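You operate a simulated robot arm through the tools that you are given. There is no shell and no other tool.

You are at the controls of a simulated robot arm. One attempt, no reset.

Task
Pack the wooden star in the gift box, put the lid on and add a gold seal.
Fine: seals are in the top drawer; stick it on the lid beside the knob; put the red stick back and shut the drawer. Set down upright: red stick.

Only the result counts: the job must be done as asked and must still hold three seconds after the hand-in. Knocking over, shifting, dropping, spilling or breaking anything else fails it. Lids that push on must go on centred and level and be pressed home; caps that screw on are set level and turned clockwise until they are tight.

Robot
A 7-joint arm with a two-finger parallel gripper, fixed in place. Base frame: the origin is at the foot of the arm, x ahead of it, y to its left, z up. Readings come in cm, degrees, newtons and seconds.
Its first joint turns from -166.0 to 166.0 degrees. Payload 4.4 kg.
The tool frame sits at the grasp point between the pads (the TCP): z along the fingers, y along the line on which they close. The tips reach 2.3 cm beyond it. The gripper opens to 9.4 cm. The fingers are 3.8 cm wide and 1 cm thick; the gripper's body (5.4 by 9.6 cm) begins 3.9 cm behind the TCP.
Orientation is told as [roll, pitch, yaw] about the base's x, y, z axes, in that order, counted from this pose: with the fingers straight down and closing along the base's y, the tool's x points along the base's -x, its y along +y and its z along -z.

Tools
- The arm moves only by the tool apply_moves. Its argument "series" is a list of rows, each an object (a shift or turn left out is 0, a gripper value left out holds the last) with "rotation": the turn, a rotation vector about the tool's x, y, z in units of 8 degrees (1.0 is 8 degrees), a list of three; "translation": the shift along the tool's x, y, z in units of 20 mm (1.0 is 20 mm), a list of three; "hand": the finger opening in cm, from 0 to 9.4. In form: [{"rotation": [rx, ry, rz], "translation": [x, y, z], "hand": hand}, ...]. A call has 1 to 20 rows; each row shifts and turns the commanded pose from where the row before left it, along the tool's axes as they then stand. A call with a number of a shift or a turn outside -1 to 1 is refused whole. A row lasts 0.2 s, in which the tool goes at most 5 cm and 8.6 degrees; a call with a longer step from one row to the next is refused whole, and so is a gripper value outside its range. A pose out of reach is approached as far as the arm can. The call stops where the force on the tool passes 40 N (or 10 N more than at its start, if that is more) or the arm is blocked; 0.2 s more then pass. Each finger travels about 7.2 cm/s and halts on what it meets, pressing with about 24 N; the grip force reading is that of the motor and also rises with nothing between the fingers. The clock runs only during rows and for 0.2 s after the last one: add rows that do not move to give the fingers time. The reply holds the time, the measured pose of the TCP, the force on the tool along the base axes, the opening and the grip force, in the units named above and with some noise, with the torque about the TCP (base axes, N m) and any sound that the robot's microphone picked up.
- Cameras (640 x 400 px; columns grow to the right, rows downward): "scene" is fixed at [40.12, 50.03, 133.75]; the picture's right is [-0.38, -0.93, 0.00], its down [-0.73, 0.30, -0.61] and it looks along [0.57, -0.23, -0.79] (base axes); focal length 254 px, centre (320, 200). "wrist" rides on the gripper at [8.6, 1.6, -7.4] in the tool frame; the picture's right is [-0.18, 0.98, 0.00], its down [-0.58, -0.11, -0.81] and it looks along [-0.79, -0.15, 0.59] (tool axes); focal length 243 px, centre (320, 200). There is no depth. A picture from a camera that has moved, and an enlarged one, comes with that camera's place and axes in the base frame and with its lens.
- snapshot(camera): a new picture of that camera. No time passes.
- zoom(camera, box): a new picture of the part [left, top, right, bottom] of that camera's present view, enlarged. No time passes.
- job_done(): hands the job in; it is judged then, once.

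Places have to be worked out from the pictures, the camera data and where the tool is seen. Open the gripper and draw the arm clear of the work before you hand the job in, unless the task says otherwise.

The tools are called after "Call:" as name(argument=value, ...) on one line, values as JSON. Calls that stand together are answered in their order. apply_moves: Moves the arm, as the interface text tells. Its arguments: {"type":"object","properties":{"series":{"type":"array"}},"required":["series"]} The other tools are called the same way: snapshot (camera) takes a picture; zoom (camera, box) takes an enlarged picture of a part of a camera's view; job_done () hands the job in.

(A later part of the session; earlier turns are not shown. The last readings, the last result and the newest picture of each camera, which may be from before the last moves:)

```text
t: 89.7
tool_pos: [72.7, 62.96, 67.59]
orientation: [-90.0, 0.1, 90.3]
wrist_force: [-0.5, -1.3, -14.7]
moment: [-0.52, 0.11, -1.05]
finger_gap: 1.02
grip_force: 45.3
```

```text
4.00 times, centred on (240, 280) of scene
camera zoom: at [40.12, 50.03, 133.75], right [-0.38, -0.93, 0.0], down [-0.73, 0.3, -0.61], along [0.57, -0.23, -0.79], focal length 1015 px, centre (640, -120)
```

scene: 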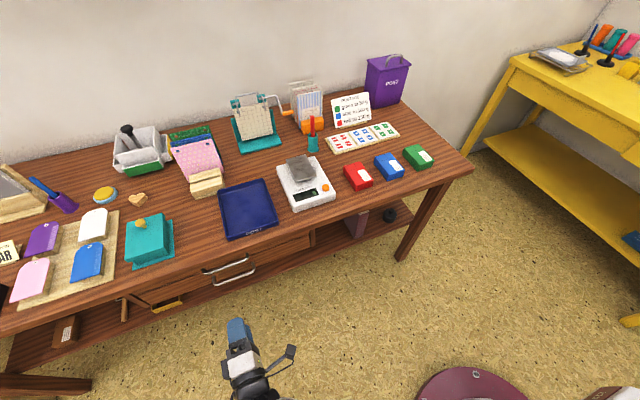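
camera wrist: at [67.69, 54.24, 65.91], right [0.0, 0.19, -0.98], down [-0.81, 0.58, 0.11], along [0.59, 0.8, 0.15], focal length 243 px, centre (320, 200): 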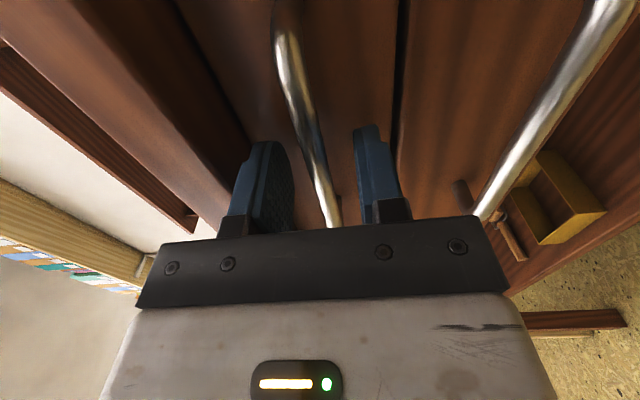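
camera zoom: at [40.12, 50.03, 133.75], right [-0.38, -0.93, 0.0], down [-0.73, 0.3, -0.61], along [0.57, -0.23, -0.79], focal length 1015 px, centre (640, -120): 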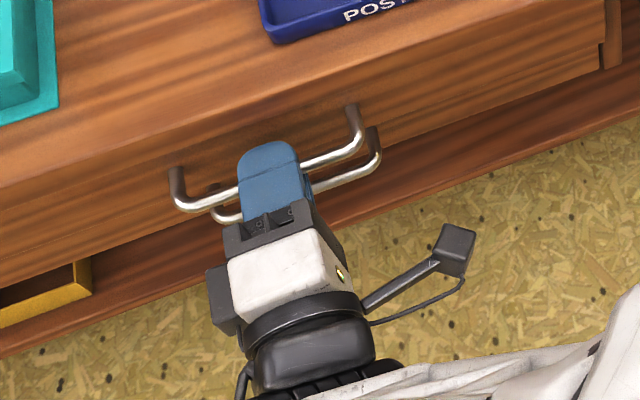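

The drawer is sliding. The tool feels a downward load, so I ease down ~1 mm and keep pulling.

Call:
apply_moves(series=[{"translation": [0, 0.05, -0.4]}, {"translation": [0, 0, -0.5]}, {"translation": [0, 0, -0.5]}, {"translation": [0, 0, -0.5]}, {"translation": [0, 0, -0.5]}, {"translation": [0, 0, -0.5]}, {"translation": [0, 0, 0]}])

Call:
snapshot(camera="scene")

```text
t: 91.3
tool_pos: [67.18, 63.07, 67.53]
orientation: [-90.2, -0.1, 90.4]
wrist_force: [-0.6, -4.2, 1.6]
moment: [-0.8, -0.04, -0.19]
finger_gap: 1.0
grip_force: 45.0
```

```text
taken
```

scene: 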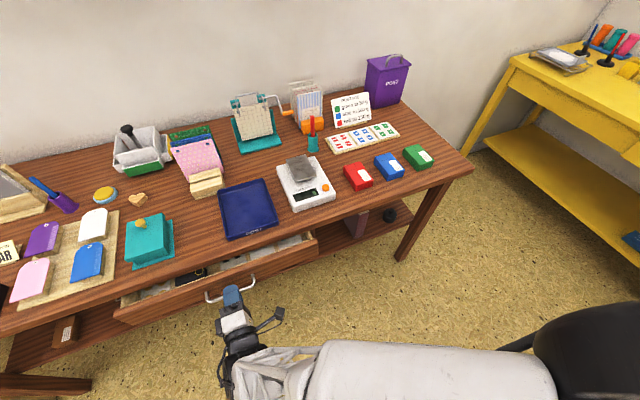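

The drawer is opening with items visible inside. I pull about 8 cm more.

Call:
apply_moves(series=[{"translation": [0, 0, -0.5]}, {"translation": [0, 0, -0.5]}, {"translation": [0, 0, -0.5]}, {"translation": [0, 0, -0.5]}, {"translation": [0, 0, -0.5]}, {"translation": [0, 0, -0.5]}, {"translation": [0, 0, -0.5]}, {"translation": [0, 0, -0.5]}, {"translation": [0, 0, 0]}])

Call:
snapshot(camera="scene")

Call:
zoom(camera="scene", box=[100, 220, 340, 370])

```text
t: 93.3
tool_pos: [59.22, 63.08, 67.57]
orientation: [-90.1, -0.1, 90.4]
wrist_force: [0.1, 13.5, 6.3]
moment: [-1.13, -0.06, -0.18]
finger_gap: 1.01
grip_force: 44.5
```

```text
taken
```

scene: 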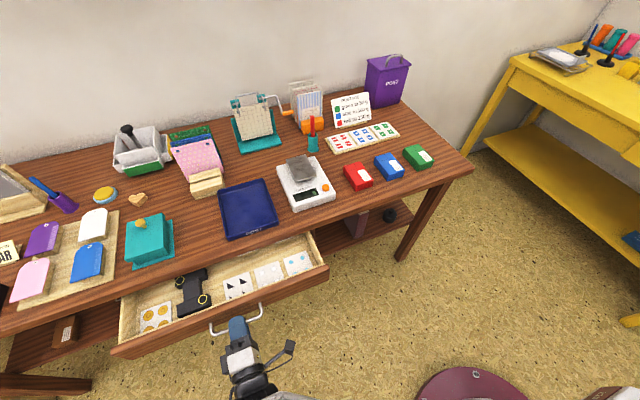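

```text
2.67 times, centred on (220, 295) of scene
camera zoom: at [40.12, 50.03, 133.75], right [-0.38, -0.93, 0.0], down [-0.73, 0.3, -0.61], along [0.57, -0.23, -0.79], focal length 677 px, centre (587, -53)
```

zoom: 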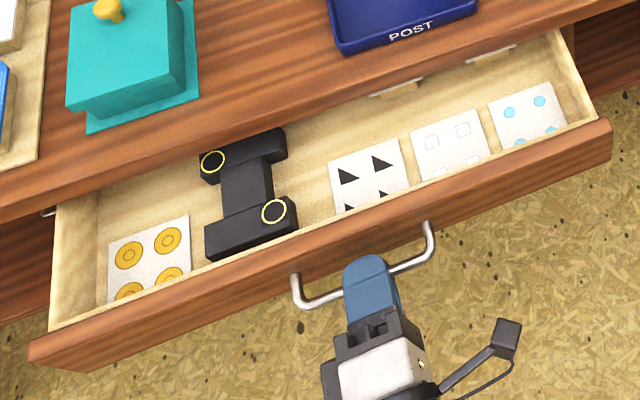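

The drawer is open ~16 cm; the gold seals are on a card at its left (+y) end. I release the handle and back straight off.

Call:
apply_moves(series=[{"translation": [0, 0, 0], "hand": 2}, {"translation": [0, 0, 0], "hand": 3.5}, {"translation": [0, 0, 0]}, {"translation": [0, 0, -0.5]}, {"translation": [0, 0, -0.7]}, {"translation": [0, 0, -0.9]}, {"translation": [0, 0, -0.9]}, {"translation": [0, 0, -0.9]}, {"translation": [0, 0, 0]}])

Call:
snapshot(camera="scene")

```text
t: 95.3
tool_pos: [51.33, 62.69, 67.52]
orientation: [-89.9, 0.0, 90.3]
wrist_force: [-0.1, 1.0, -0.8]
moment: [-0.01, -0.01, -0.02]
finger_gap: 3.49
grip_force: 0.0
```

```text
taken
```

scene: 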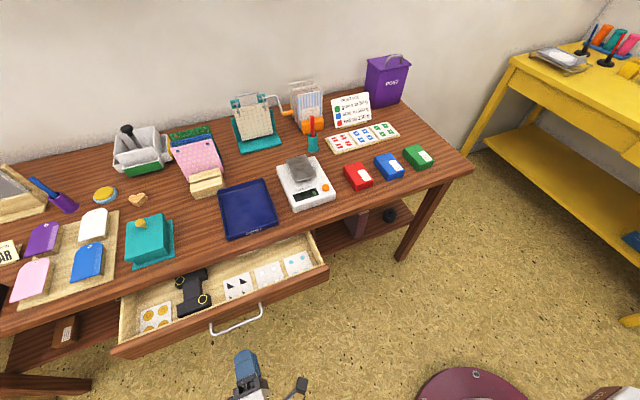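

I raise clear of the drawer and bring the tool back to pointing straight down.

Call:
apply_moves(series=[{"translation": [0, -1, 0]}, {"translation": [0, -1, 0]}, {"translation": [0, -1, 0]}, {"translation": [0, -1, 0]}, {"translation": [0, -1, 0]}, {"translation": [0, -1, 0]}, {"translation": [0, -1, 0]}, {"translation": [0, -1, 0]}, {"translation": [0, -1, 0]}, {"translation": [0, -1, 0]}, {"translation": [0, -1, 0]}, {"translation": [0, -1, 0]}, {"translation": [0, -1, 0]}, {"translation": [0, 0, 0]}])

Call:
apply_moves(series=[{"rotation": [-1, 0, 0]}, {"rotation": [-1, 0, 0]}, {"rotation": [-1, 0, 0]}, {"rotation": [-1, 0, 0]}, {"rotation": [-1, 0, 0]}, {"rotation": [-1, 0, 0]}, {"rotation": [-1, 0, 0]}, {"rotation": [-1, 0, 0]}, {"rotation": [-1, 0, 0]}, {"rotation": [-1, 0, 0]}, {"rotation": [-1, 0, 0]}, {"rotation": [-0.25, 0, 0]}, {"rotation": [0, 0, 0]}])

Call:
snapshot(camera="wrist")

Call:
snapshot(camera="scene")

```text
t: 98.3
tool_pos: [51.33, 62.71, 93.66]
orientation: [-90.0, -0.2, 90.3]
wrist_force: [0.2, -0.5, -0.9]
moment: [0.06, 0.0, 0.0]
finger_gap: 3.52
grip_force: 0.1
```

```text
t: 101.1
tool_pos: [51.3, 62.77, 93.57]
orientation: [0.0, -0.2, 90.3]
wrist_force: [0.2, 0.2, -0.8]
moment: [0.0, -0.01, 0.02]
finger_gap: 3.49
grip_force: 0.1
```

```text
taken
camera wrist: at [49.7, 54.14, 100.88], right [-0.98, 0.18, 0.0], down [0.11, 0.58, 0.81], along [0.14, 0.79, -0.59], focal length 243 px, centre (320, 200)
```

wrist: 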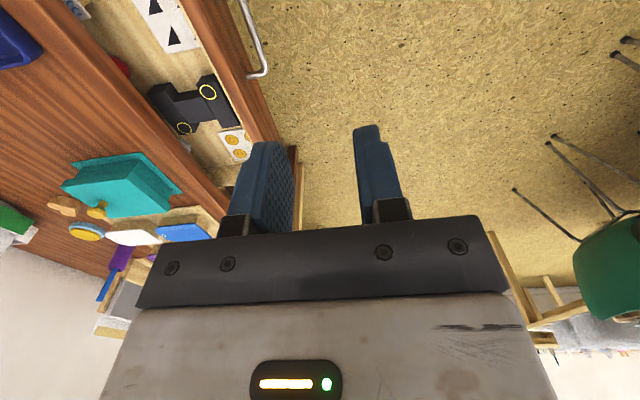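

```text
taken
```

scene: 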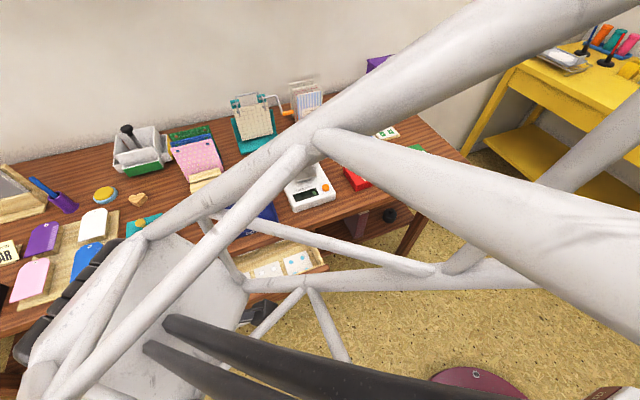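

I move over the open drawer to look down at the gold seals.

Call:
apply_moves(series=[{"translation": [-0.27, -0.98, 0]}, {"translation": [-0.27, -0.98, 0]}, {"translation": [-0.27, -0.98, 0]}, {"translation": [-0.27, -0.98, 0]}, {"translation": [-0.27, -0.98, 0]}, {"translation": [-0.27, -0.98, 0]}, {"translation": [-0.27, -0.98, 0]}, {"translation": [-0.27, -0.98, 0]}, {"translation": [0, 0, 0]}, {"translation": [0, 0, 0]}])

Call:
snapshot(camera="wrist")

Call:
zoom(camera="wrist", box=[220, 0, 420, 125])

Call:
zoom(camera="scene", box=[100, 240, 260, 340])

```text
t: 103.3
tool_pos: [67.23, 67.07, 93.63]
orientation: [0.0, 0.0, 90.3]
wrist_force: [-0.3, 0.7, -0.3]
moment: [0.05, -0.02, 0.0]
finger_gap: 3.5
grip_force: 0.0
```

```text
taken
camera wrist: at [65.46, 58.48, 100.96], right [-0.98, 0.18, 0.0], down [0.1, 0.58, 0.81], along [0.14, 0.79, -0.59], focal length 243 px, centre (320, 200)
```

wrist: 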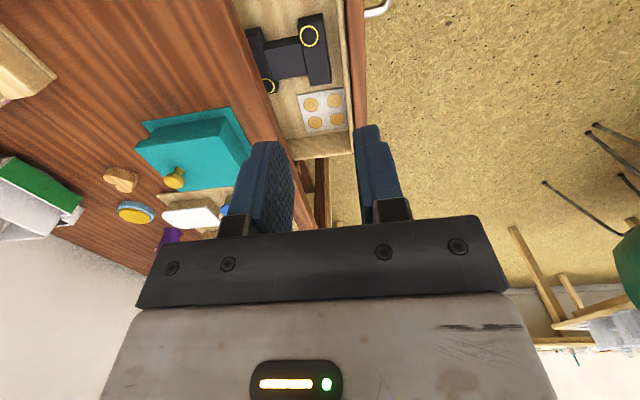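

```text
3.20 times, centred on (320, 62) of wrist
camera zoom: at [65.46, 58.48, 100.96], right [-0.98, 0.18, 0.0], down [0.1, 0.58, 0.81], along [0.14, 0.79, -0.59], focal length 776 px, centre (320, 640)
```

zoom: 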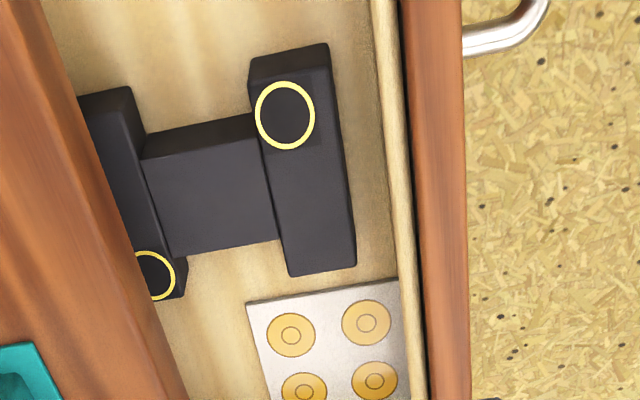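

```text
4.00 times, centred on (180, 290) of scene
camera zoom: at [40.12, 50.03, 133.75], right [-0.38, -0.93, 0.0], down [-0.73, 0.3, -0.61], along [0.57, -0.23, -0.79], focal length 1015 px, centre (880, -160)
```

zoom: 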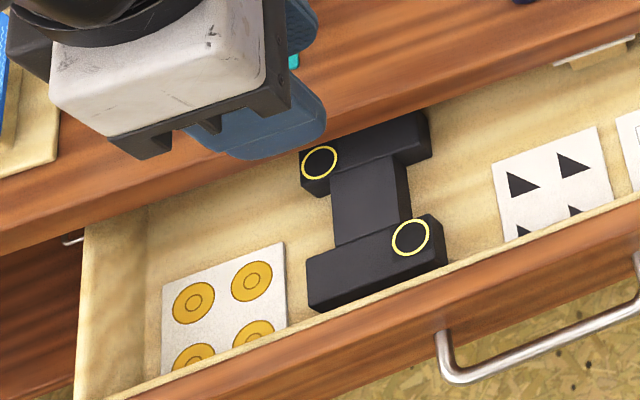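

Four gold seals (~2.3 cm) lie on a card around (67–71, 80–83, z≈66); the front one near (67.1, 80.0) is easiest. Next I travel at z≈100 to the red stick area.

Call:
apply_moves(series=[{"translation": [0, 0, -1]}, {"translation": [0, 0, -1]}, {"translation": [0, 0, -1]}, {"translation": [0, 0, -0.7]}, {"translation": [1, -0.4, 0]}, {"translation": [1, -0.4, 0]}, {"translation": [1, -0.4, 0]}, {"translation": [1, -0.4, 0]}, {"translation": [1, -0.4, 0]}, {"translation": [1, -0.4, 0]}, {"translation": [1, -0.4, 0]}, {"translation": [1, -0.4, 0]}, {"translation": [1, -0.4, 0]}, {"translation": [1, -0.4, 0]}, {"translation": [1, -0.4, 0]}, {"translation": [1, -0.4, 0]}, {"translation": [1, -0.4, 0]}, {"translation": [1, -0.4, 0]}, {"translation": [1, -0.4, 0]}, {"translation": [1, -0.4, 0]}])

Call:
apply_moves(series=[{"rotation": [0, 0, 1], "translation": [0.3, 0, 0]}, {"rotation": [0, 0, 1]}, {"rotation": [0, 0, 1]}, {"rotation": [0, 0, 1]}, {"rotation": [0, 0, 1]}, {"rotation": [0, 0, 1]}, {"rotation": [0, 0, 1]}, {"rotation": [0, 0, 1]}, {"rotation": [0, 0, 1]}, {"rotation": [0, 0, 1]}, {"rotation": [0, 0, 1]}, {"rotation": [0, 0, 0.29]}, {"rotation": [0, 0, 0]}, {"rotation": [0, 0, 0]}])

Call:
snapshot(camera="wrist")

Call:
snapshot(camera="scene")

```text
t: 107.5
tool_pos: [79.93, 35.5, 100.98]
orientation: [-0.1, -0.1, 90.4]
wrist_force: [0.6, -1.2, 0.7]
moment: [0.0, -0.02, 0.03]
finger_gap: 3.49
grip_force: 0.1
```

```text
t: 110.5
tool_pos: [79.92, 34.83, 100.95]
orientation: [0.1, 0.0, 0.0]
wrist_force: [0.8, 0.3, -0.7]
moment: [0.0, -0.01, 0.0]
finger_gap: 3.48
grip_force: 0.1
```

```text
taken
camera wrist: at [71.22, 36.31, 108.33], right [0.18, 0.98, 0.0], down [0.58, -0.11, 0.81], along [0.79, -0.15, -0.59], focal length 243 px, centre (320, 200)
```

wrist: 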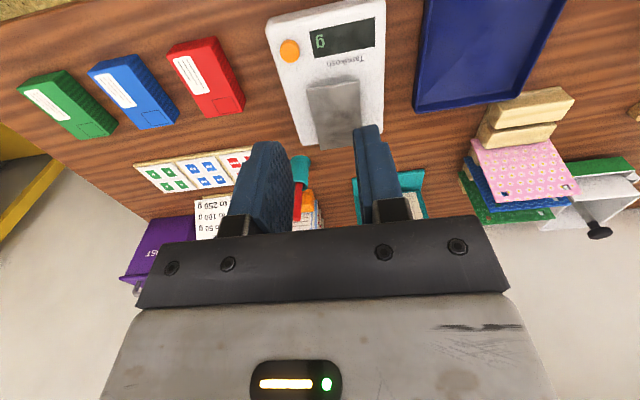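

```text
taken
```

scene: 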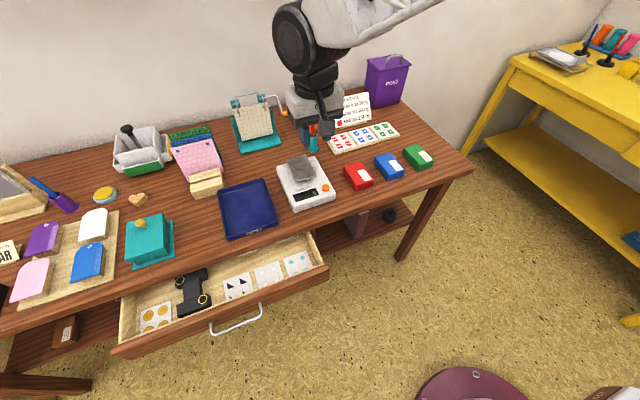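

I shift toward the stick for a clearer look at cup, stick and neighbours.

Call:
apply_moves(series=[{"translation": [-0.8, -0.9, 0]}, {"translation": [-0.8, -0.9, 0]}, {"translation": [-0.8, -0.9, 0]}, {"translation": [-0.8, -0.9, 0]}, {"translation": [0, 0, 0]}, {"translation": [0, 0, 0]}])

Call:
snapshot(camera="wrist")

Call:
zoom(camera="wrist", box=[220, 80, 420, 205])

Call:
zoom(camera="scene", box=[260, 70, 420, 170])

```text
t: 111.9
tool_pos: [86.58, 27.42, 100.82]
orientation: [0.0, -0.1, 0.0]
wrist_force: [-0.3, 0.4, 0.1]
moment: [-0.02, 0.02, -0.03]
finger_gap: 3.49
grip_force: 0.1
```

```text
taken
camera wrist: at [77.75, 29.06, 108.2], right [0.18, 0.98, 0.0], down [0.58, -0.11, 0.81], along [0.79, -0.15, -0.59], focal length 243 px, centre (320, 200)
```

wrist: 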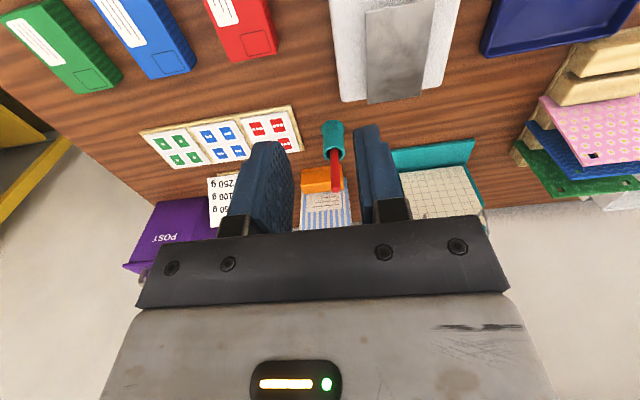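

```text
3.20 times, centred on (320, 142) of wrist
camera zoom: at [77.75, 29.06, 108.2], right [0.18, 0.98, 0.0], down [0.58, -0.11, 0.81], along [0.79, -0.15, -0.59], focal length 776 px, centre (320, 384)
```

zoom: 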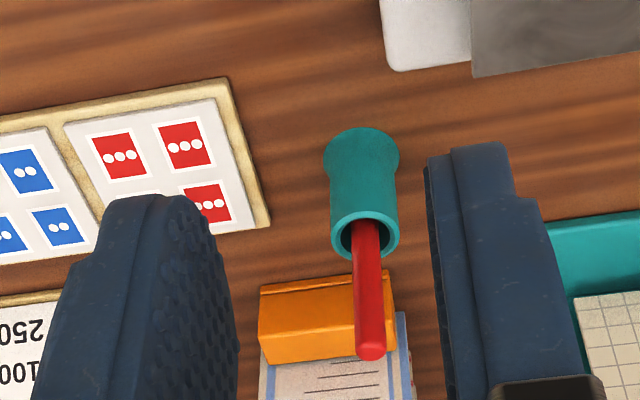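

```text
4.00 times, centred on (340, 120) of scene
camera zoom: at [40.12, 50.03, 133.75], right [-0.38, -0.93, 0.0], down [-0.73, 0.3, -0.61], along [0.57, -0.23, -0.79], focal length 1015 px, centre (240, 520)
```

zoom: 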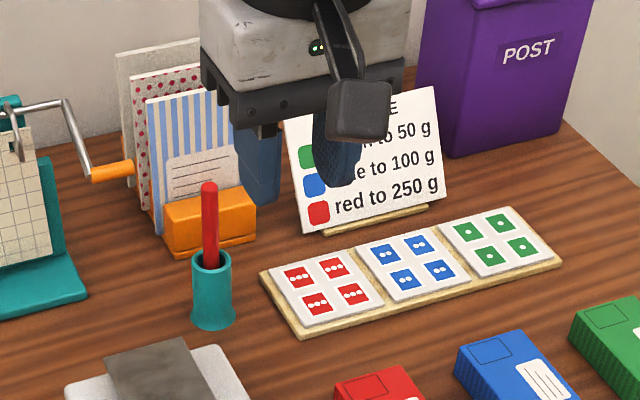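

Stick: top at ≈(103.2, 26.45, 87.8), cup rim z≈80.6, stick ⌀≈1.3. The crank handle's tip is near (104, 32, 90), so I use yaw +90 (fingers closing along x, camera on the −y side). I rotate here first.

Call:
apply_moves(series=[{"rotation": [0, 0, -1]}, {"rotation": [0, 0, -1]}, {"rotation": [0, 0, -1]}, {"rotation": [0, 0, -1]}, {"rotation": [0, 0, -1]}, {"rotation": [0, 0, -1]}, {"rotation": [0, 0, -1]}, {"rotation": [0, 0, -1]}, {"rotation": [0, 0, -1]}, {"rotation": [0, 0, -1]}, {"rotation": [0, 0, -1]}, {"rotation": [0, 0, -0.25]}, {"translation": [0.25, -1, 0]}, {"translation": [0.25, -1, 0]}, {"translation": [0.25, -1, 0]}, {"translation": [0.25, -1, 0]}, {"translation": [0, 0, 0]}, {"translation": [0, 0, 0]}])

Call:
snapshot(camera="wrist")

Call:
zoom(camera="scene", box=[220, 60, 380, 160])

```text
t: 115.7
tool_pos: [94.54, 25.59, 101.03]
orientation: [0.1, -0.1, 90.0]
wrist_force: [-0.3, 0.0, -0.2]
moment: [0.01, 0.03, 0.02]
finger_gap: 3.5
grip_force: 0.0
```

```text
taken
camera wrist: at [92.84, 16.88, 108.29], right [-0.98, 0.18, 0.0], down [0.11, 0.58, 0.81], along [0.15, 0.79, -0.59], focal length 243 px, centre (320, 200)
```

wrist: 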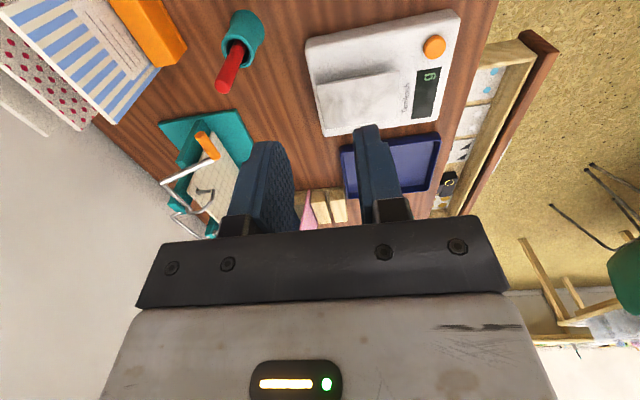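

```text
4.00 times, centred on (300, 110) of scene
camera zoom: at [40.12, 50.03, 133.75], right [-0.38, -0.93, 0.0], down [-0.73, 0.3, -0.61], along [0.57, -0.23, -0.79], focal length 1015 px, centre (400, 560)
```

zoom: 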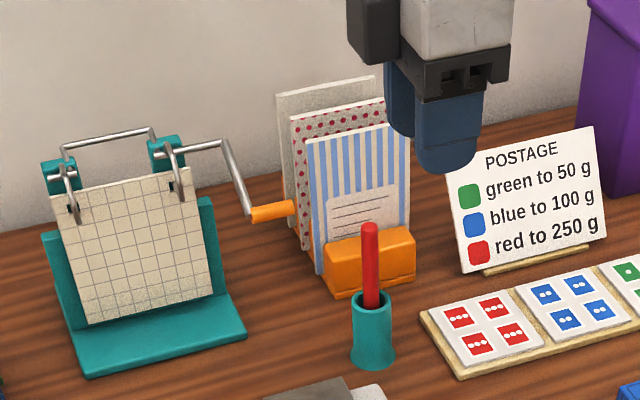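

Crank handle tip is actually at ≈(108.3, 30.8, 87.7) – clear of a yaw-90 approach. I move above the stick with fingers at 3.5 cm and check alignment.

Call:
apply_moves(series=[{"translation": [-0.1, -0.885, 0]}, {"translation": [-0.1, -0.885, 0]}, {"translation": [-0.1, -0.885, 0]}, {"translation": [-0.1, -0.885, 0]}, {"translation": [-0.1, -0.885, 0]}, {"translation": [0, 0, 0]}, {"translation": [0, 0, 0]}])

Call:
snapshot(camera="wrist")

Call:
zoom(camera="wrist", box=[220, 0, 420, 125])

Call:
zoom(camera="scene", box=[220, 60, 380, 160])

```text
t: 117.3
tool_pos: [103.21, 26.33, 100.77]
orientation: [0.0, -0.2, 90.0]
wrist_force: [-0.4, 0.3, 0.7]
moment: [0.0, -0.03, 0.01]
finger_gap: 3.49
grip_force: 0.0
```

```text
taken
camera wrist: at [101.6, 17.65, 108.24], right [-0.98, 0.18, 0.0], down [0.11, 0.58, 0.81], along [0.15, 0.79, -0.59], focal length 243 px, centre (320, 200)
```

wrist: 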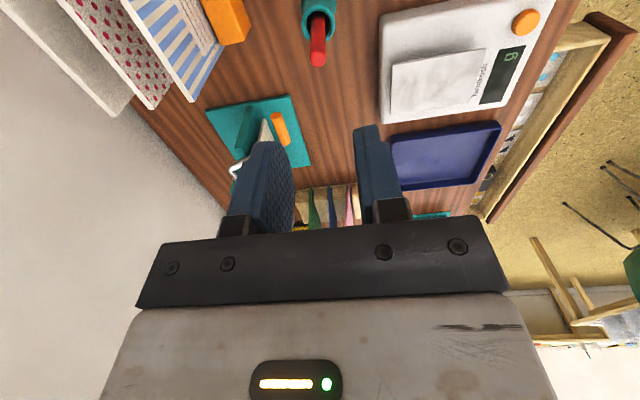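

```text
3.20 times, centred on (320, 62) of wrist
camera zoom: at [101.6, 17.65, 108.24], right [-0.98, 0.18, 0.0], down [0.11, 0.58, 0.81], along [0.15, 0.79, -0.59], focal length 776 px, centre (320, 640)
```

zoom: 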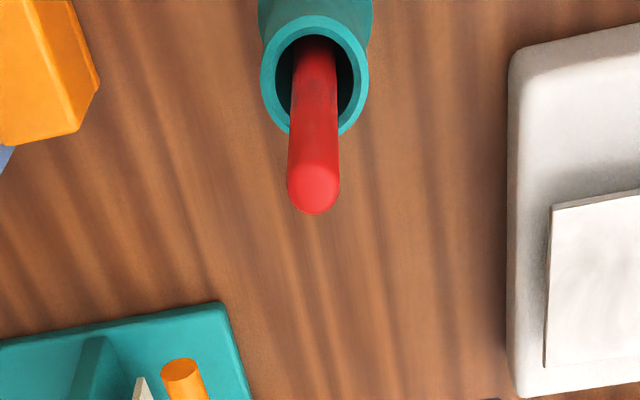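

```text
4.00 times, centred on (300, 110) of scene
camera zoom: at [40.12, 50.03, 133.75], right [-0.38, -0.93, 0.0], down [-0.73, 0.3, -0.61], along [0.57, -0.23, -0.79], focal length 1015 px, centre (400, 560)
```

zoom: 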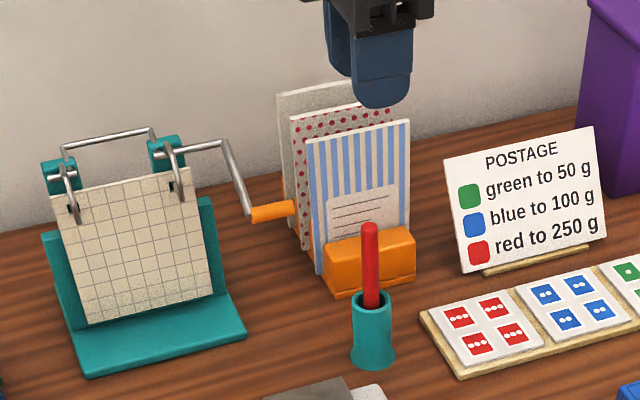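

Stick's top is nearly under the TCP (needs ~+0.15 x, +0.2 y). I adjust and lower until the tips are just above the stick top.

Call:
apply_moves(series=[{"translation": [-0.1, -0.06, 0.8]}, {"translation": [0, 0, 0.9]}, {"translation": [0, 0, 0.9]}, {"translation": [0, 0, 0.9]}, {"translation": [0, 0, 0.9]}, {"translation": [0, 0, 0.7]}, {"translation": [0, 0, 0]}, {"translation": [0, 0, 0]}])

Call:
snapshot(camera="wrist")

Call:
zoom(camera="wrist", box=[220, 60, 420, 185])

Call:
zoom(camera="scene", box=[220, 60, 380, 160])

```text
t: 119.1
tool_pos: [103.32, 26.81, 90.6]
orientation: [0.0, -0.1, 90.1]
wrist_force: [-0.1, 0.4, 0.3]
moment: [0.01, 0.0, 0.04]
finger_gap: 3.52
grip_force: 0.1
```

```text
taken
camera wrist: at [101.67, 18.08, 97.96], right [-0.98, 0.18, 0.0], down [0.11, 0.58, 0.81], along [0.15, 0.79, -0.59], focal length 243 px, centre (320, 200)
```

wrist: 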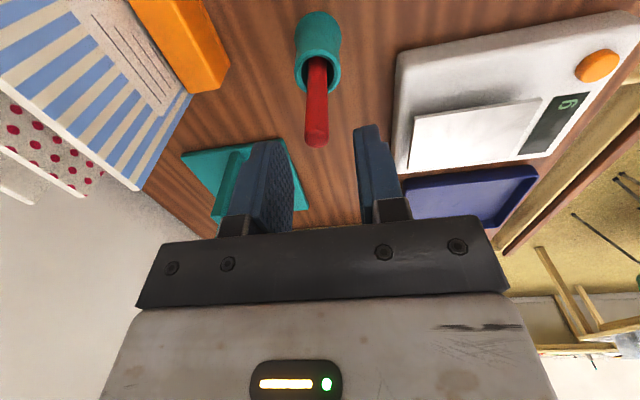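

```text
3.20 times, centred on (320, 122) of wrist
camera zoom: at [101.67, 18.08, 97.96], right [-0.98, 0.18, 0.0], down [0.11, 0.58, 0.81], along [0.15, 0.79, -0.59], focal length 776 px, centre (320, 448)
```

zoom: 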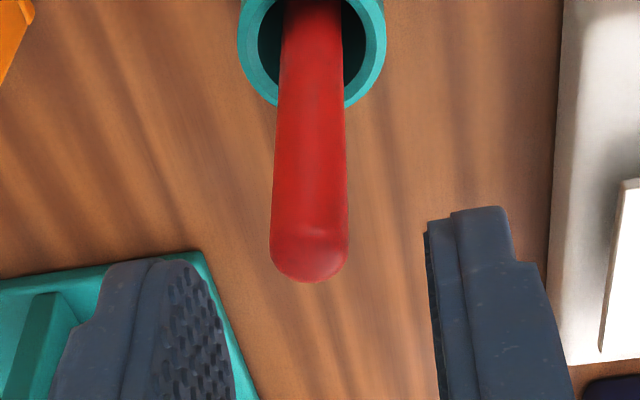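

```text
4.00 times, centred on (300, 110) of scene
camera zoom: at [40.12, 50.03, 133.75], right [-0.38, -0.93, 0.0], down [-0.73, 0.3, -0.61], along [0.57, -0.23, -0.79], focal length 1015 px, centre (400, 560)
```

zoom: 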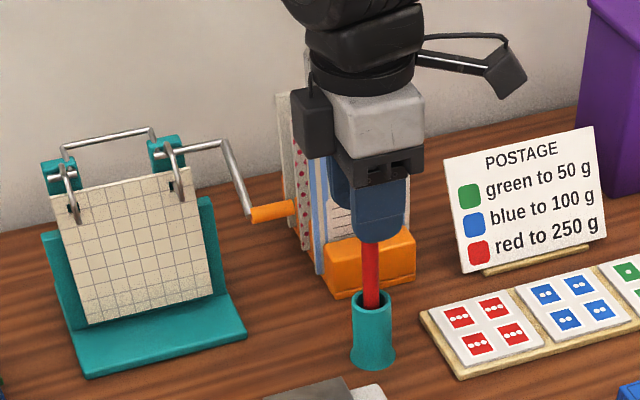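

Alignment is fine (a 1–2 mm shift in x). The hand's side box stays ~2.5 cm above the crank handle. I lower to TCP z≈86 and close on the stick.

Call:
apply_moves(series=[{"translation": [0, -0.08, 0.6]}, {"translation": [0, 0, 0.7]}, {"translation": [0, 0, 0.6]}, {"translation": [0, 0, 0.4]}, {"translation": [0, 0, 0]}])

Call:
zoom(camera="wrist", box=[220, 60, 420, 185])

Call:
zoom(camera="scene", box=[220, 60, 380, 160])

```text
t: 120.3
tool_pos: [103.41, 26.72, 86.2]
orientation: [0.0, -0.1, 90.0]
wrist_force: [-1.1, -1.1, -0.4]
moment: [-0.01, 0.0, -0.03]
finger_gap: 3.49
grip_force: 0.1
```

```text
3.20 times, centred on (320, 122) of wrist
camera zoom: at [101.77, 18.05, 93.51], right [-0.98, 0.18, 0.0], down [0.11, 0.58, 0.81], along [0.15, 0.79, -0.59], focal length 776 px, centre (320, 448)
```

zoom: 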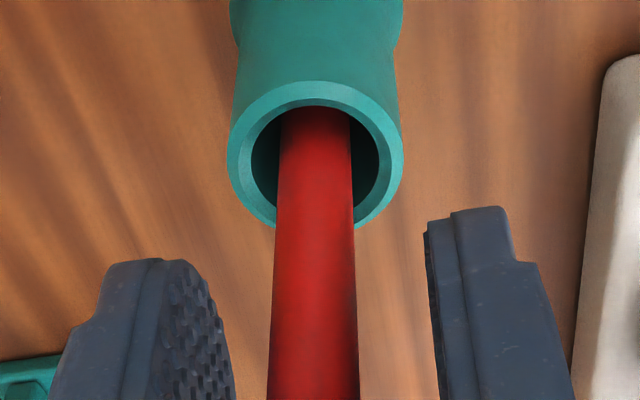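

```text
4.00 times, centred on (300, 110) of scene
camera zoom: at [40.12, 50.03, 133.75], right [-0.38, -0.93, 0.0], down [-0.73, 0.3, -0.61], along [0.57, -0.23, -0.79], focal length 1015 px, centre (400, 560)
```

zoom: 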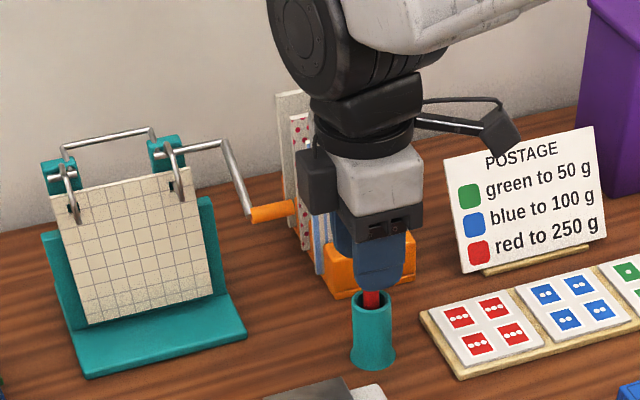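

All clear. I close the fingers on the stick.

Call:
apply_moves(series=[{"translation": [0, 0, 0], "hand": 2.5}, {"translation": [0, 0, 0], "hand": 1.8}, {"translation": [0, 0, 0], "hand": 1.0}, {"translation": [0, 0, 0], "hand": 0.5}, {"translation": [0, 0, 0]}, {"translation": [0, 0, 0]}])

Call:
snapshot(camera="wrist")

```text
t: 121.7
tool_pos: [103.44, 26.73, 86.22]
orientation: [-0.1, -0.1, 90.0]
wrist_force: [0.4, 0.2, 0.9]
moment: [-0.03, -0.1, 0.01]
finger_gap: 1.21
grip_force: 23.7
```

```text
taken
camera wrist: at [101.77, 18.05, 93.53], right [-0.98, 0.18, 0.0], down [0.11, 0.58, 0.81], along [0.15, 0.79, -0.59], focal length 243 px, centre (320, 200)
```

wrist: 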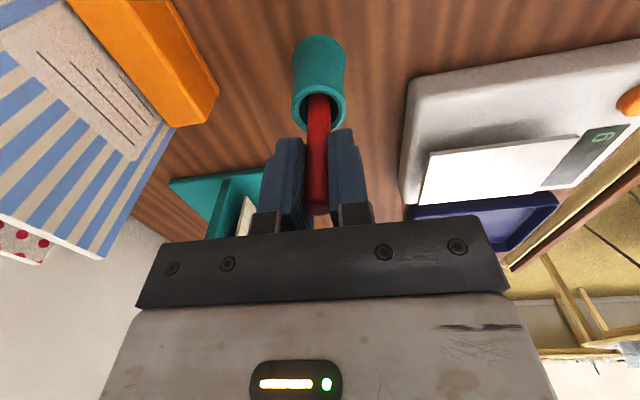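

Stick gripped (1.21 cm) at TCP (103.42, 26.70, 86.2) – I'll return to this pose later. I lift it straight up out of the cup.

Call:
apply_moves(series=[{"translation": [0, 0, -0.3]}, {"translation": [0, 0, -0.5]}, {"translation": [0, 0, -0.7]}, {"translation": [0, 0, -0.9]}, {"translation": [0, 0, -0.9]}, {"translation": [0, 0, -0.9]}, {"translation": [0, 0, -0.9]}, {"translation": [0, 0, -0.9]}, {"translation": [0, 0, -0.9]}, {"translation": [0, 0, 0]}, {"translation": [0, 0, 0]}])

Call:
snapshot(camera="wrist")

Call:
zoom(camera="wrist", box=[220, 0, 420, 125])

Call:
zoom(camera="scene", box=[220, 60, 380, 160])

```text
t: 124.1
tool_pos: [103.56, 26.87, 99.89]
orientation: [0.0, -0.1, 89.9]
wrist_force: [0.2, -0.7, -1.6]
moment: [0.01, 0.0, -0.03]
finger_gap: 1.2
grip_force: 23.9
```

```text
taken
camera wrist: at [101.88, 18.14, 107.23], right [-0.98, 0.18, 0.0], down [0.11, 0.58, 0.81], along [0.15, 0.79, -0.59], focal length 243 px, centre (320, 200)
```

wrist: 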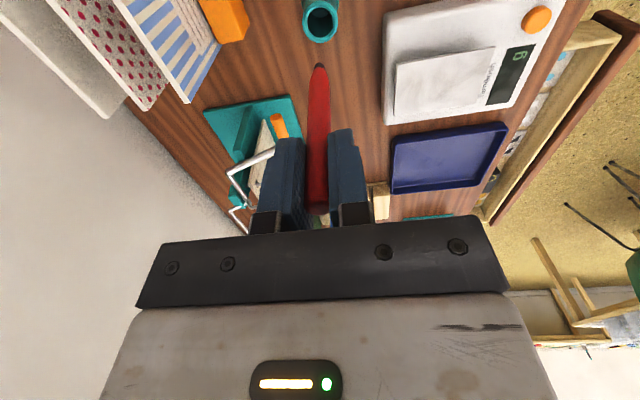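

```text
3.20 times, centred on (320, 62) of wrist
camera zoom: at [101.88, 18.14, 107.23], right [-0.98, 0.18, 0.0], down [0.11, 0.58, 0.81], along [0.15, 0.79, -0.59], focal length 776 px, centre (320, 640)
```

zoom: 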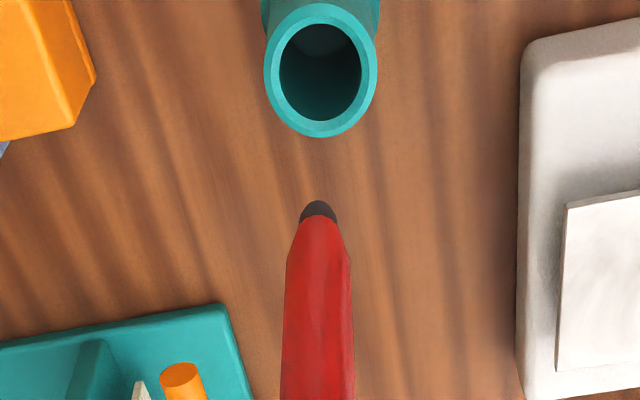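

```text
4.00 times, centred on (300, 110) of scene
camera zoom: at [40.12, 50.03, 133.75], right [-0.38, -0.93, 0.0], down [-0.73, 0.3, -0.61], along [0.57, -0.23, -0.79], focal length 1015 px, centre (400, 560)
```

zoom: 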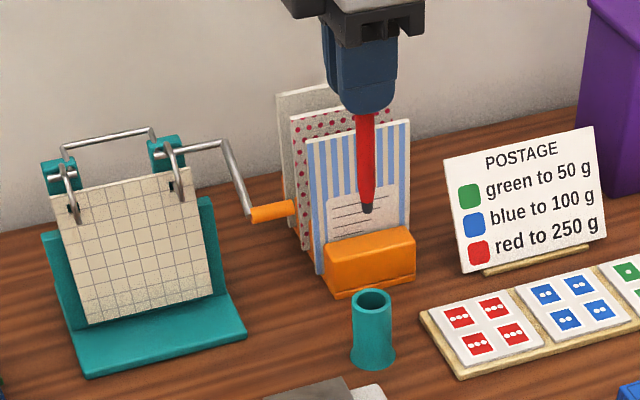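

The stick has a dark tacky tip, ~10.5 cm below the TCP, leaning ~0.4 cm toward −y. I carry it high (z≈104), first back from the shelf items, then across toward the drawer.

Call:
apply_moves(series=[{"translation": [0, 0, -0.7]}, {"translation": [0, 0, -0.7]}, {"translation": [0, 0, -0.7]}, {"translation": [0, 0.8, 0]}, {"translation": [0, 0.9, 0]}, {"translation": [0, 0.9, 0]}, {"translation": [0, 0.9, 0]}, {"translation": [0, 0.9, 0]}, {"translation": [0, 0.9, 0]}, {"translation": [-0.5, 0.9, 0]}, {"translation": [-0.8, 0.9, 0]}, {"translation": [-0.9, 0.9, 0]}, {"translation": [-0.9, 0.9, 0]}, {"translation": [-0.9, 0.9, 0]}, {"translation": [-0.9, 0.9, 0]}, {"translation": [-0.9, 0.6, 0]}, {"translation": [-0.9, 0.3, 0]}, {"translation": [-0.9, 0, 0]}, {"translation": [-0.9, 0, 0]}, {"translation": [-0.9, 0, 0]}])

Call:
apply_moves(series=[{"translation": [-0.9, 0.2, 0]}, {"translation": [-0.9, 0.2, 0]}, {"translation": [-0.9, 0.2, 0]}, {"translation": [-0.9, 0.2, 0]}, {"translation": [-0.9, 0.2, 0]}, {"translation": [-0.9, 0.2, 0]}, {"translation": [-0.9, 0.2, 0]}, {"translation": [-0.9, 0.2, 0]}, {"translation": [-0.9, 0.2, 0]}, {"translation": [-0.9, 0.2, 0]}, {"translation": [-0.9, 0.2, 0]}, {"translation": [-0.9, 0.2, 0]}, {"translation": [-0.9, 0.2, 0]}, {"translation": [-0.9, 0.2, 0]}, {"translation": [-0.9, 0.2, 0]}, {"translation": [-0.9, 0.2, 0]}, {"translation": [-0.8, 0.1, 0]}, {"translation": [0, 0, 0]}, {"translation": [0, 0, 0]}])

Call:
snapshot(camera="wrist")

Call:
snapshot(camera="scene")

```text
t: 128.3
tool_pos: [80.24, 45.52, 104.32]
orientation: [-0.1, -0.1, 90.0]
wrist_force: [-0.8, 0.2, -0.6]
moment: [0.0, 0.0, 0.04]
finger_gap: 1.22
grip_force: 24.4
```

```text
t: 132.3
tool_pos: [73.84, 75.95, 104.32]
orientation: [-0.1, -0.1, 90.1]
wrist_force: [0.9, -0.4, -0.7]
moment: [0.0, 0.01, -0.03]
finger_gap: 1.2
grip_force: 23.8
```

```text
taken
camera wrist: at [72.08, 67.33, 111.56], right [-0.98, 0.18, 0.0], down [0.11, 0.58, 0.81], along [0.15, 0.79, -0.59], focal length 243 px, centre (320, 200)
```

wrist: 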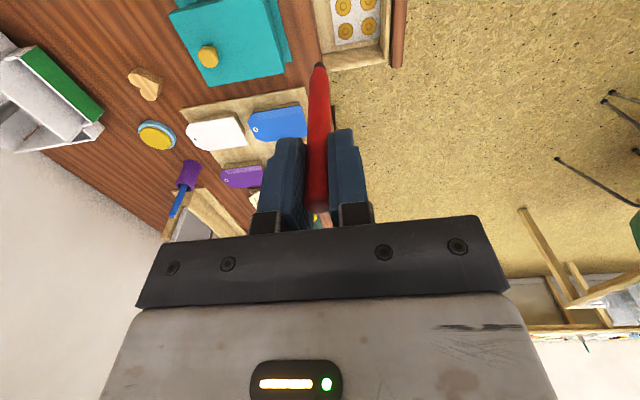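

```text
taken
```

scene: 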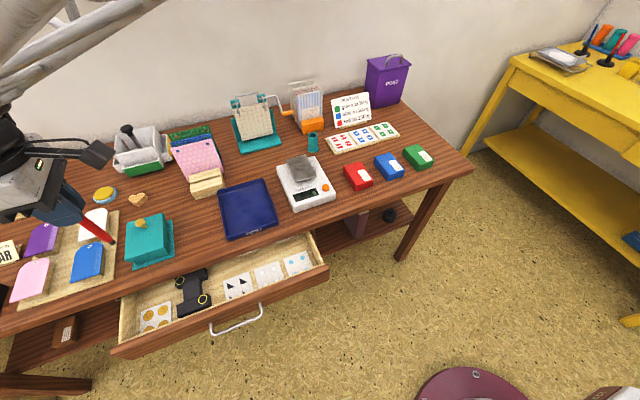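

I zoom on the seals and the stick tip from here to refine positions.

Call:
zoom(camera="wrist", box=[260, 0, 420, 100])

Call:
zoom(camera="scene", box=[60, 180, 220, 280])

Call:
zoom(camera="scene", box=[110, 280, 190, 340])

```text
4.00 times, centred on (340, 50) of wrist
camera zoom: at [72.08, 67.33, 111.56], right [-0.98, 0.18, 0.0], down [0.11, 0.58, 0.81], along [0.15, 0.79, -0.59], focal length 970 px, centre (240, 800)
```

zoom: 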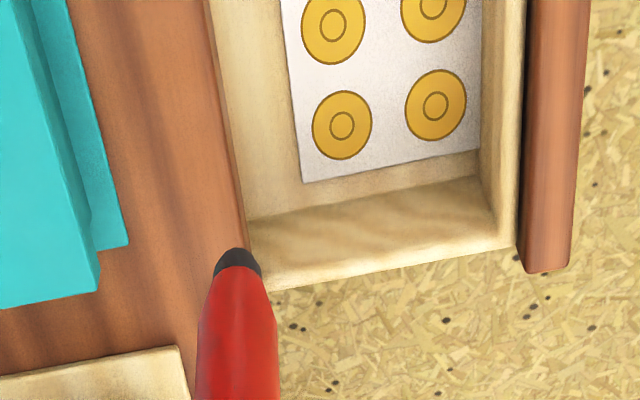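

```text
4.00 times, centred on (140, 230) of scene
camera zoom: at [40.12, 50.03, 133.75], right [-0.38, -0.93, 0.0], down [-0.73, 0.3, -0.61], along [0.57, -0.23, -0.79], focal length 1015 px, centre (1040, 80)
```

zoom: 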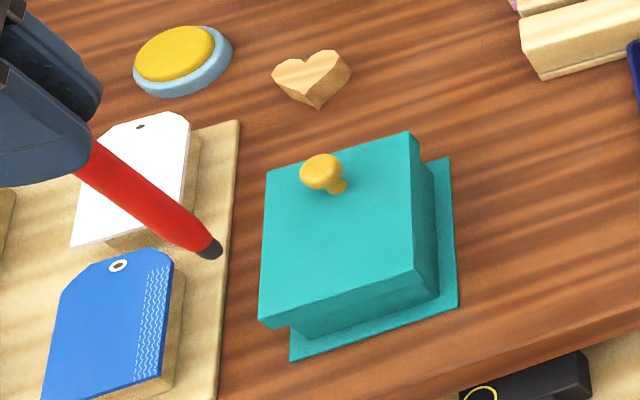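

```text
6.67 times, centred on (150, 310) of scene
camera zoom: at [40.12, 50.03, 133.75], right [-0.38, -0.93, 0.0], down [-0.73, 0.3, -0.61], along [0.57, -0.23, -0.79], focal length 1692 px, centre (1453, -533)
```

zoom: 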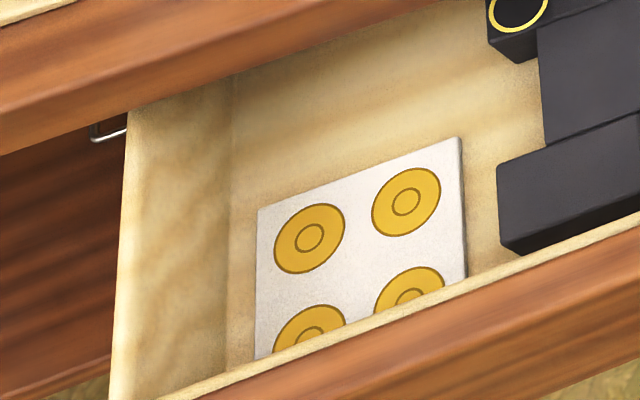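

Seal S2 is at ≈(67.05, 80.5, 65.3) and the stick tip is offset ≈(−0.1, −0.6, −10.25) from the TCP, so TCP target ≈(67.15, 81.1). I descend to TCP z≈82 over it.

Call:
apply_moves(series=[{"translation": [-0.52, 0.65, 0]}, {"translation": [-0.52, 0.65, 0]}, {"translation": [-0.52, 0.65, 0]}, {"translation": [-0.52, 0.66, 0.3]}, {"translation": [-0.5, 0.66, 0.6]}, {"translation": [0, 0, 0.9]}, {"translation": [0, 0, 0.9]}, {"translation": [0, 0, 0.9]}, {"translation": [0, 0, 0.9]}, {"translation": [0, 0, 0.9]}, {"translation": [0, 0, 0.9]}, {"translation": [0, 0, 0.9]}, {"translation": [0, 0, 0.9]}, {"translation": [0, 0, 0.9]}, {"translation": [0, 0, 0.9]}, {"translation": [0, 0, 0.9]}, {"translation": [0, 0, 0]}, {"translation": [0, 0, 0]}])

Call:
snapshot(camera="wrist")

Call:
zoom(camera="wrist", box=[240, 20, 400, 120])

Call:
zoom(camera="scene", box=[90, 240, 250, 340])

```text
t: 136.1
tool_pos: [67.11, 81.04, 82.59]
orientation: [-0.1, -0.1, 90.0]
wrist_force: [-0.3, 0.0, -0.9]
moment: [0.0, 0.0, 0.01]
finger_gap: 1.18
grip_force: 24.1
```

```text
taken
camera wrist: at [65.43, 72.38, 89.89], right [-0.98, 0.18, 0.0], down [0.11, 0.58, 0.81], along [0.15, 0.79, -0.59], focal length 243 px, centre (320, 200)
```

wrist: 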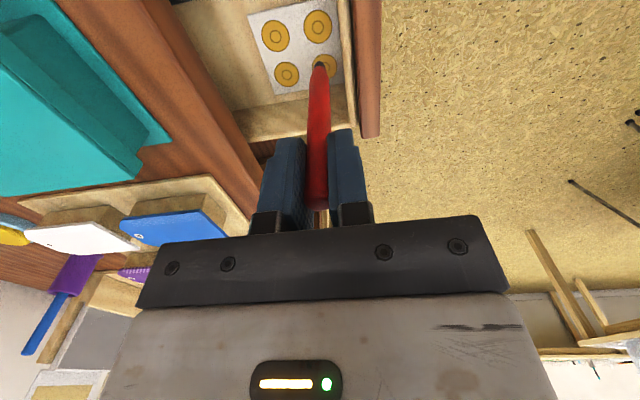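

```text
4.00 times, centred on (320, 70) of wrist
camera zoom: at [65.43, 72.38, 89.89], right [-0.98, 0.18, 0.0], down [0.11, 0.58, 0.81], along [0.15, 0.79, -0.59], focal length 970 px, centre (320, 720)
```

zoom: 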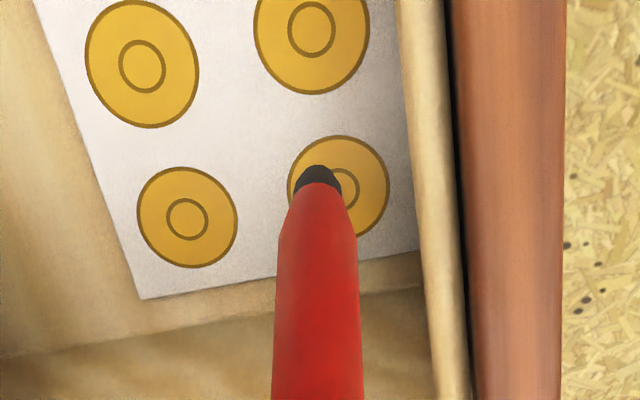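

```text
4.00 times, centred on (170, 290) of scene
camera zoom: at [40.12, 50.03, 133.75], right [-0.38, -0.93, 0.0], down [-0.73, 0.3, -0.61], along [0.57, -0.23, -0.79], focal length 1015 px, centre (920, -160)
```

zoom: 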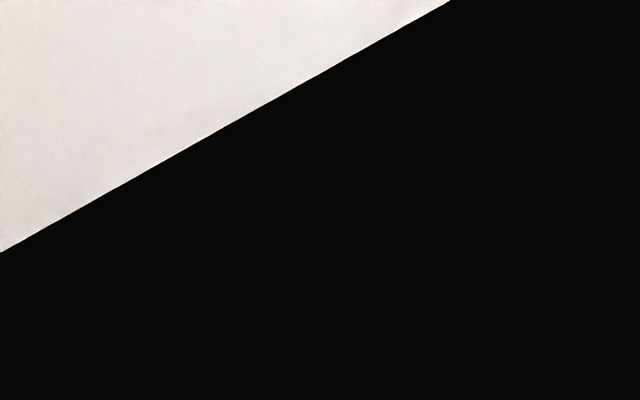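

The tip is within ~2 mm of being over the front seal (67.1, 80.4). I make a tiny correction and descend to just above the seal.

Call:
apply_moves(series=[{"translation": [-0.07, -0.06, 0.5]}, {"translation": [0, 0, 0.6]}, {"translation": [0, 0, 0.6]}, {"translation": [0, 0, 0.6]}, {"translation": [0, 0, 0.4]}, {"translation": [0, 0, 0]}, {"translation": [0, 0, 0]}])

Call:
snapshot(camera="wrist")

Call:
zoom(camera="wrist", box=[240, 20, 400, 120])

```text
t: 137.7
tool_pos: [67.3, 81.38, 77.2]
orientation: [0.0, -0.1, 90.0]
wrist_force: [0.5, -0.4, 0.1]
moment: [0.01, 0.0, 0.0]
finger_gap: 1.17
grip_force: 24.2
```

```text
taken
camera wrist: at [65.65, 72.61, 84.55], right [-0.98, 0.18, 0.0], down [0.11, 0.58, 0.81], along [0.15, 0.79, -0.59], focal length 243 px, centre (320, 200)
```

wrist: 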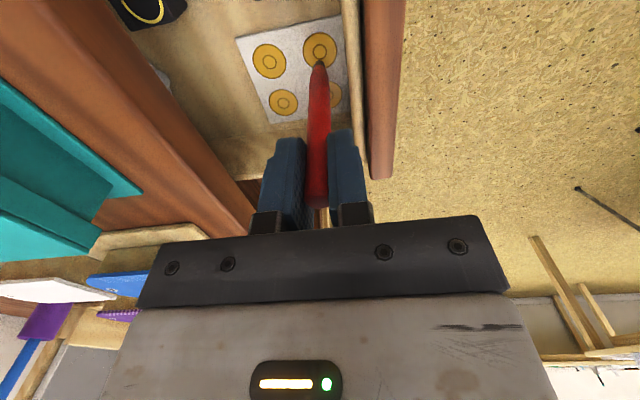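

```text
4.00 times, centred on (320, 70) of wrist
camera zoom: at [65.65, 72.61, 84.55], right [-0.98, 0.18, 0.0], down [0.11, 0.58, 0.81], along [0.15, 0.79, -0.59], focal length 970 px, centre (320, 720)
```

zoom: 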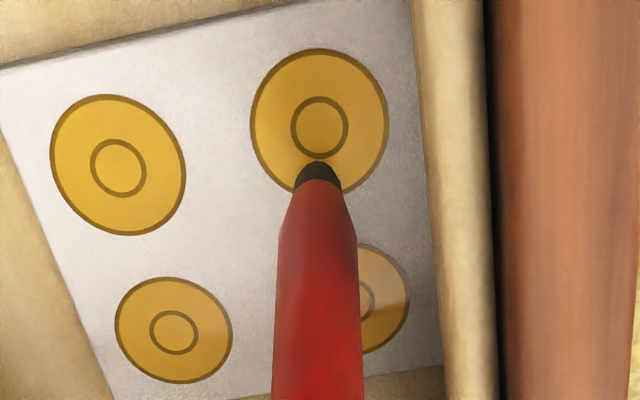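

Tip and seal now coincide in x, y with ~1.6 cm to go. I lower 1 cm, then in 1–2 mm steps until light contact.

Call:
apply_moves(series=[{"translation": [0, 0, 0.3]}, {"translation": [0, 0, 0.2]}, {"translation": [0, 0, 0.1]}, {"translation": [0, 0, 0]}])

Call:
zoom(camera="wrist", box=[240, 20, 400, 120])

```text
t: 138.4
tool_pos: [67.35, 81.5, 76.77]
orientation: [-0.3, -0.3, 90.0]
wrist_force: [0.7, -0.6, 5.4]
moment: [-0.12, -0.18, 0.01]
finger_gap: 1.21
grip_force: 24.3
stopped in row 3: the force on the tool passed its limit at 43 N (the readings are from after the stop); the commanded pose is now the measured one
```

```text
4.00 times, centred on (320, 70) of wrist
camera zoom: at [65.73, 72.8, 84.02], right [-0.98, 0.18, 0.0], down [0.1, 0.58, 0.81], along [0.15, 0.8, -0.58], focal length 970 px, centre (320, 720)
```

zoom: 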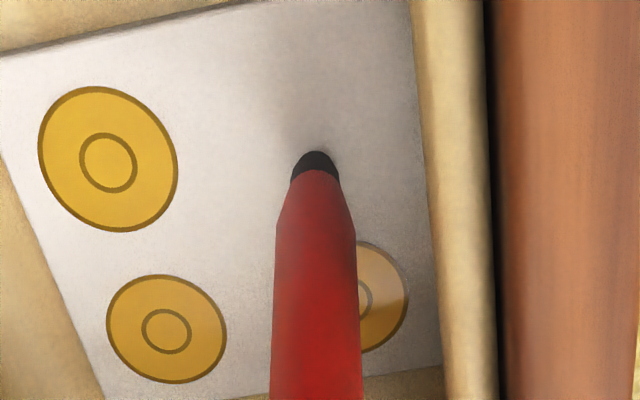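

The contact came at TCP z≈76.6 and the seal is gone from the card, so it has likely transferred to the tip. I lift gently and look.

Call:
apply_moves(series=[{"translation": [0, 0, -0.2]}, {"translation": [0, 0, -0.5]}, {"translation": [0, 0, -0.8]}, {"translation": [0, 0, -1]}, {"translation": [0, 0, -1]}, {"translation": [0, 0, 0]}])

Call:
snapshot(camera="wrist")

Call:
zoom(camera="wrist", box=[240, 20, 400, 120])

```text
t: 139.8
tool_pos: [67.43, 81.41, 83.74]
orientation: [-0.3, -0.4, 90.0]
wrist_force: [-0.8, 0.9, -0.5]
moment: [-0.01, 0.02, 0.01]
finger_gap: 1.26
grip_force: 23.9
```

```text
taken
camera wrist: at [65.73, 72.71, 91.01], right [-0.98, 0.18, 0.0], down [0.1, 0.58, 0.81], along [0.15, 0.8, -0.59], focal length 243 px, centre (320, 200)
```

wrist: 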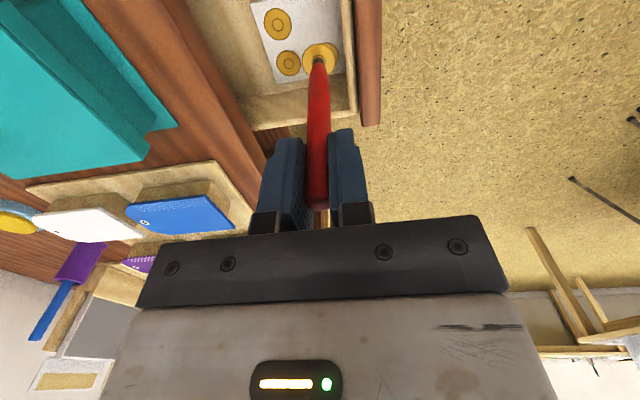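

```text
4.00 times, centred on (320, 70) of wrist
camera zoom: at [65.73, 72.71, 91.01], right [-0.98, 0.18, 0.0], down [0.1, 0.58, 0.81], along [0.15, 0.8, -0.59], focal length 970 px, centre (320, 720)
```

zoom: 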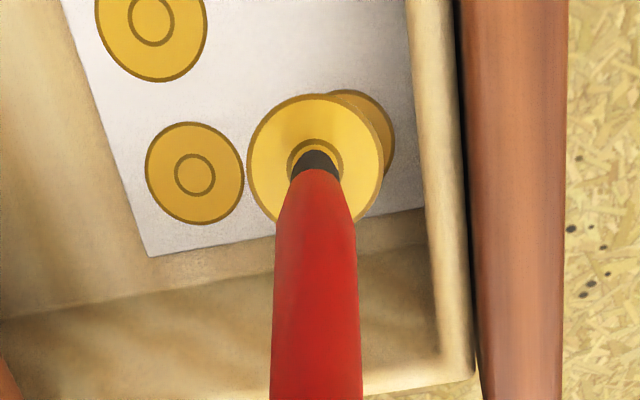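

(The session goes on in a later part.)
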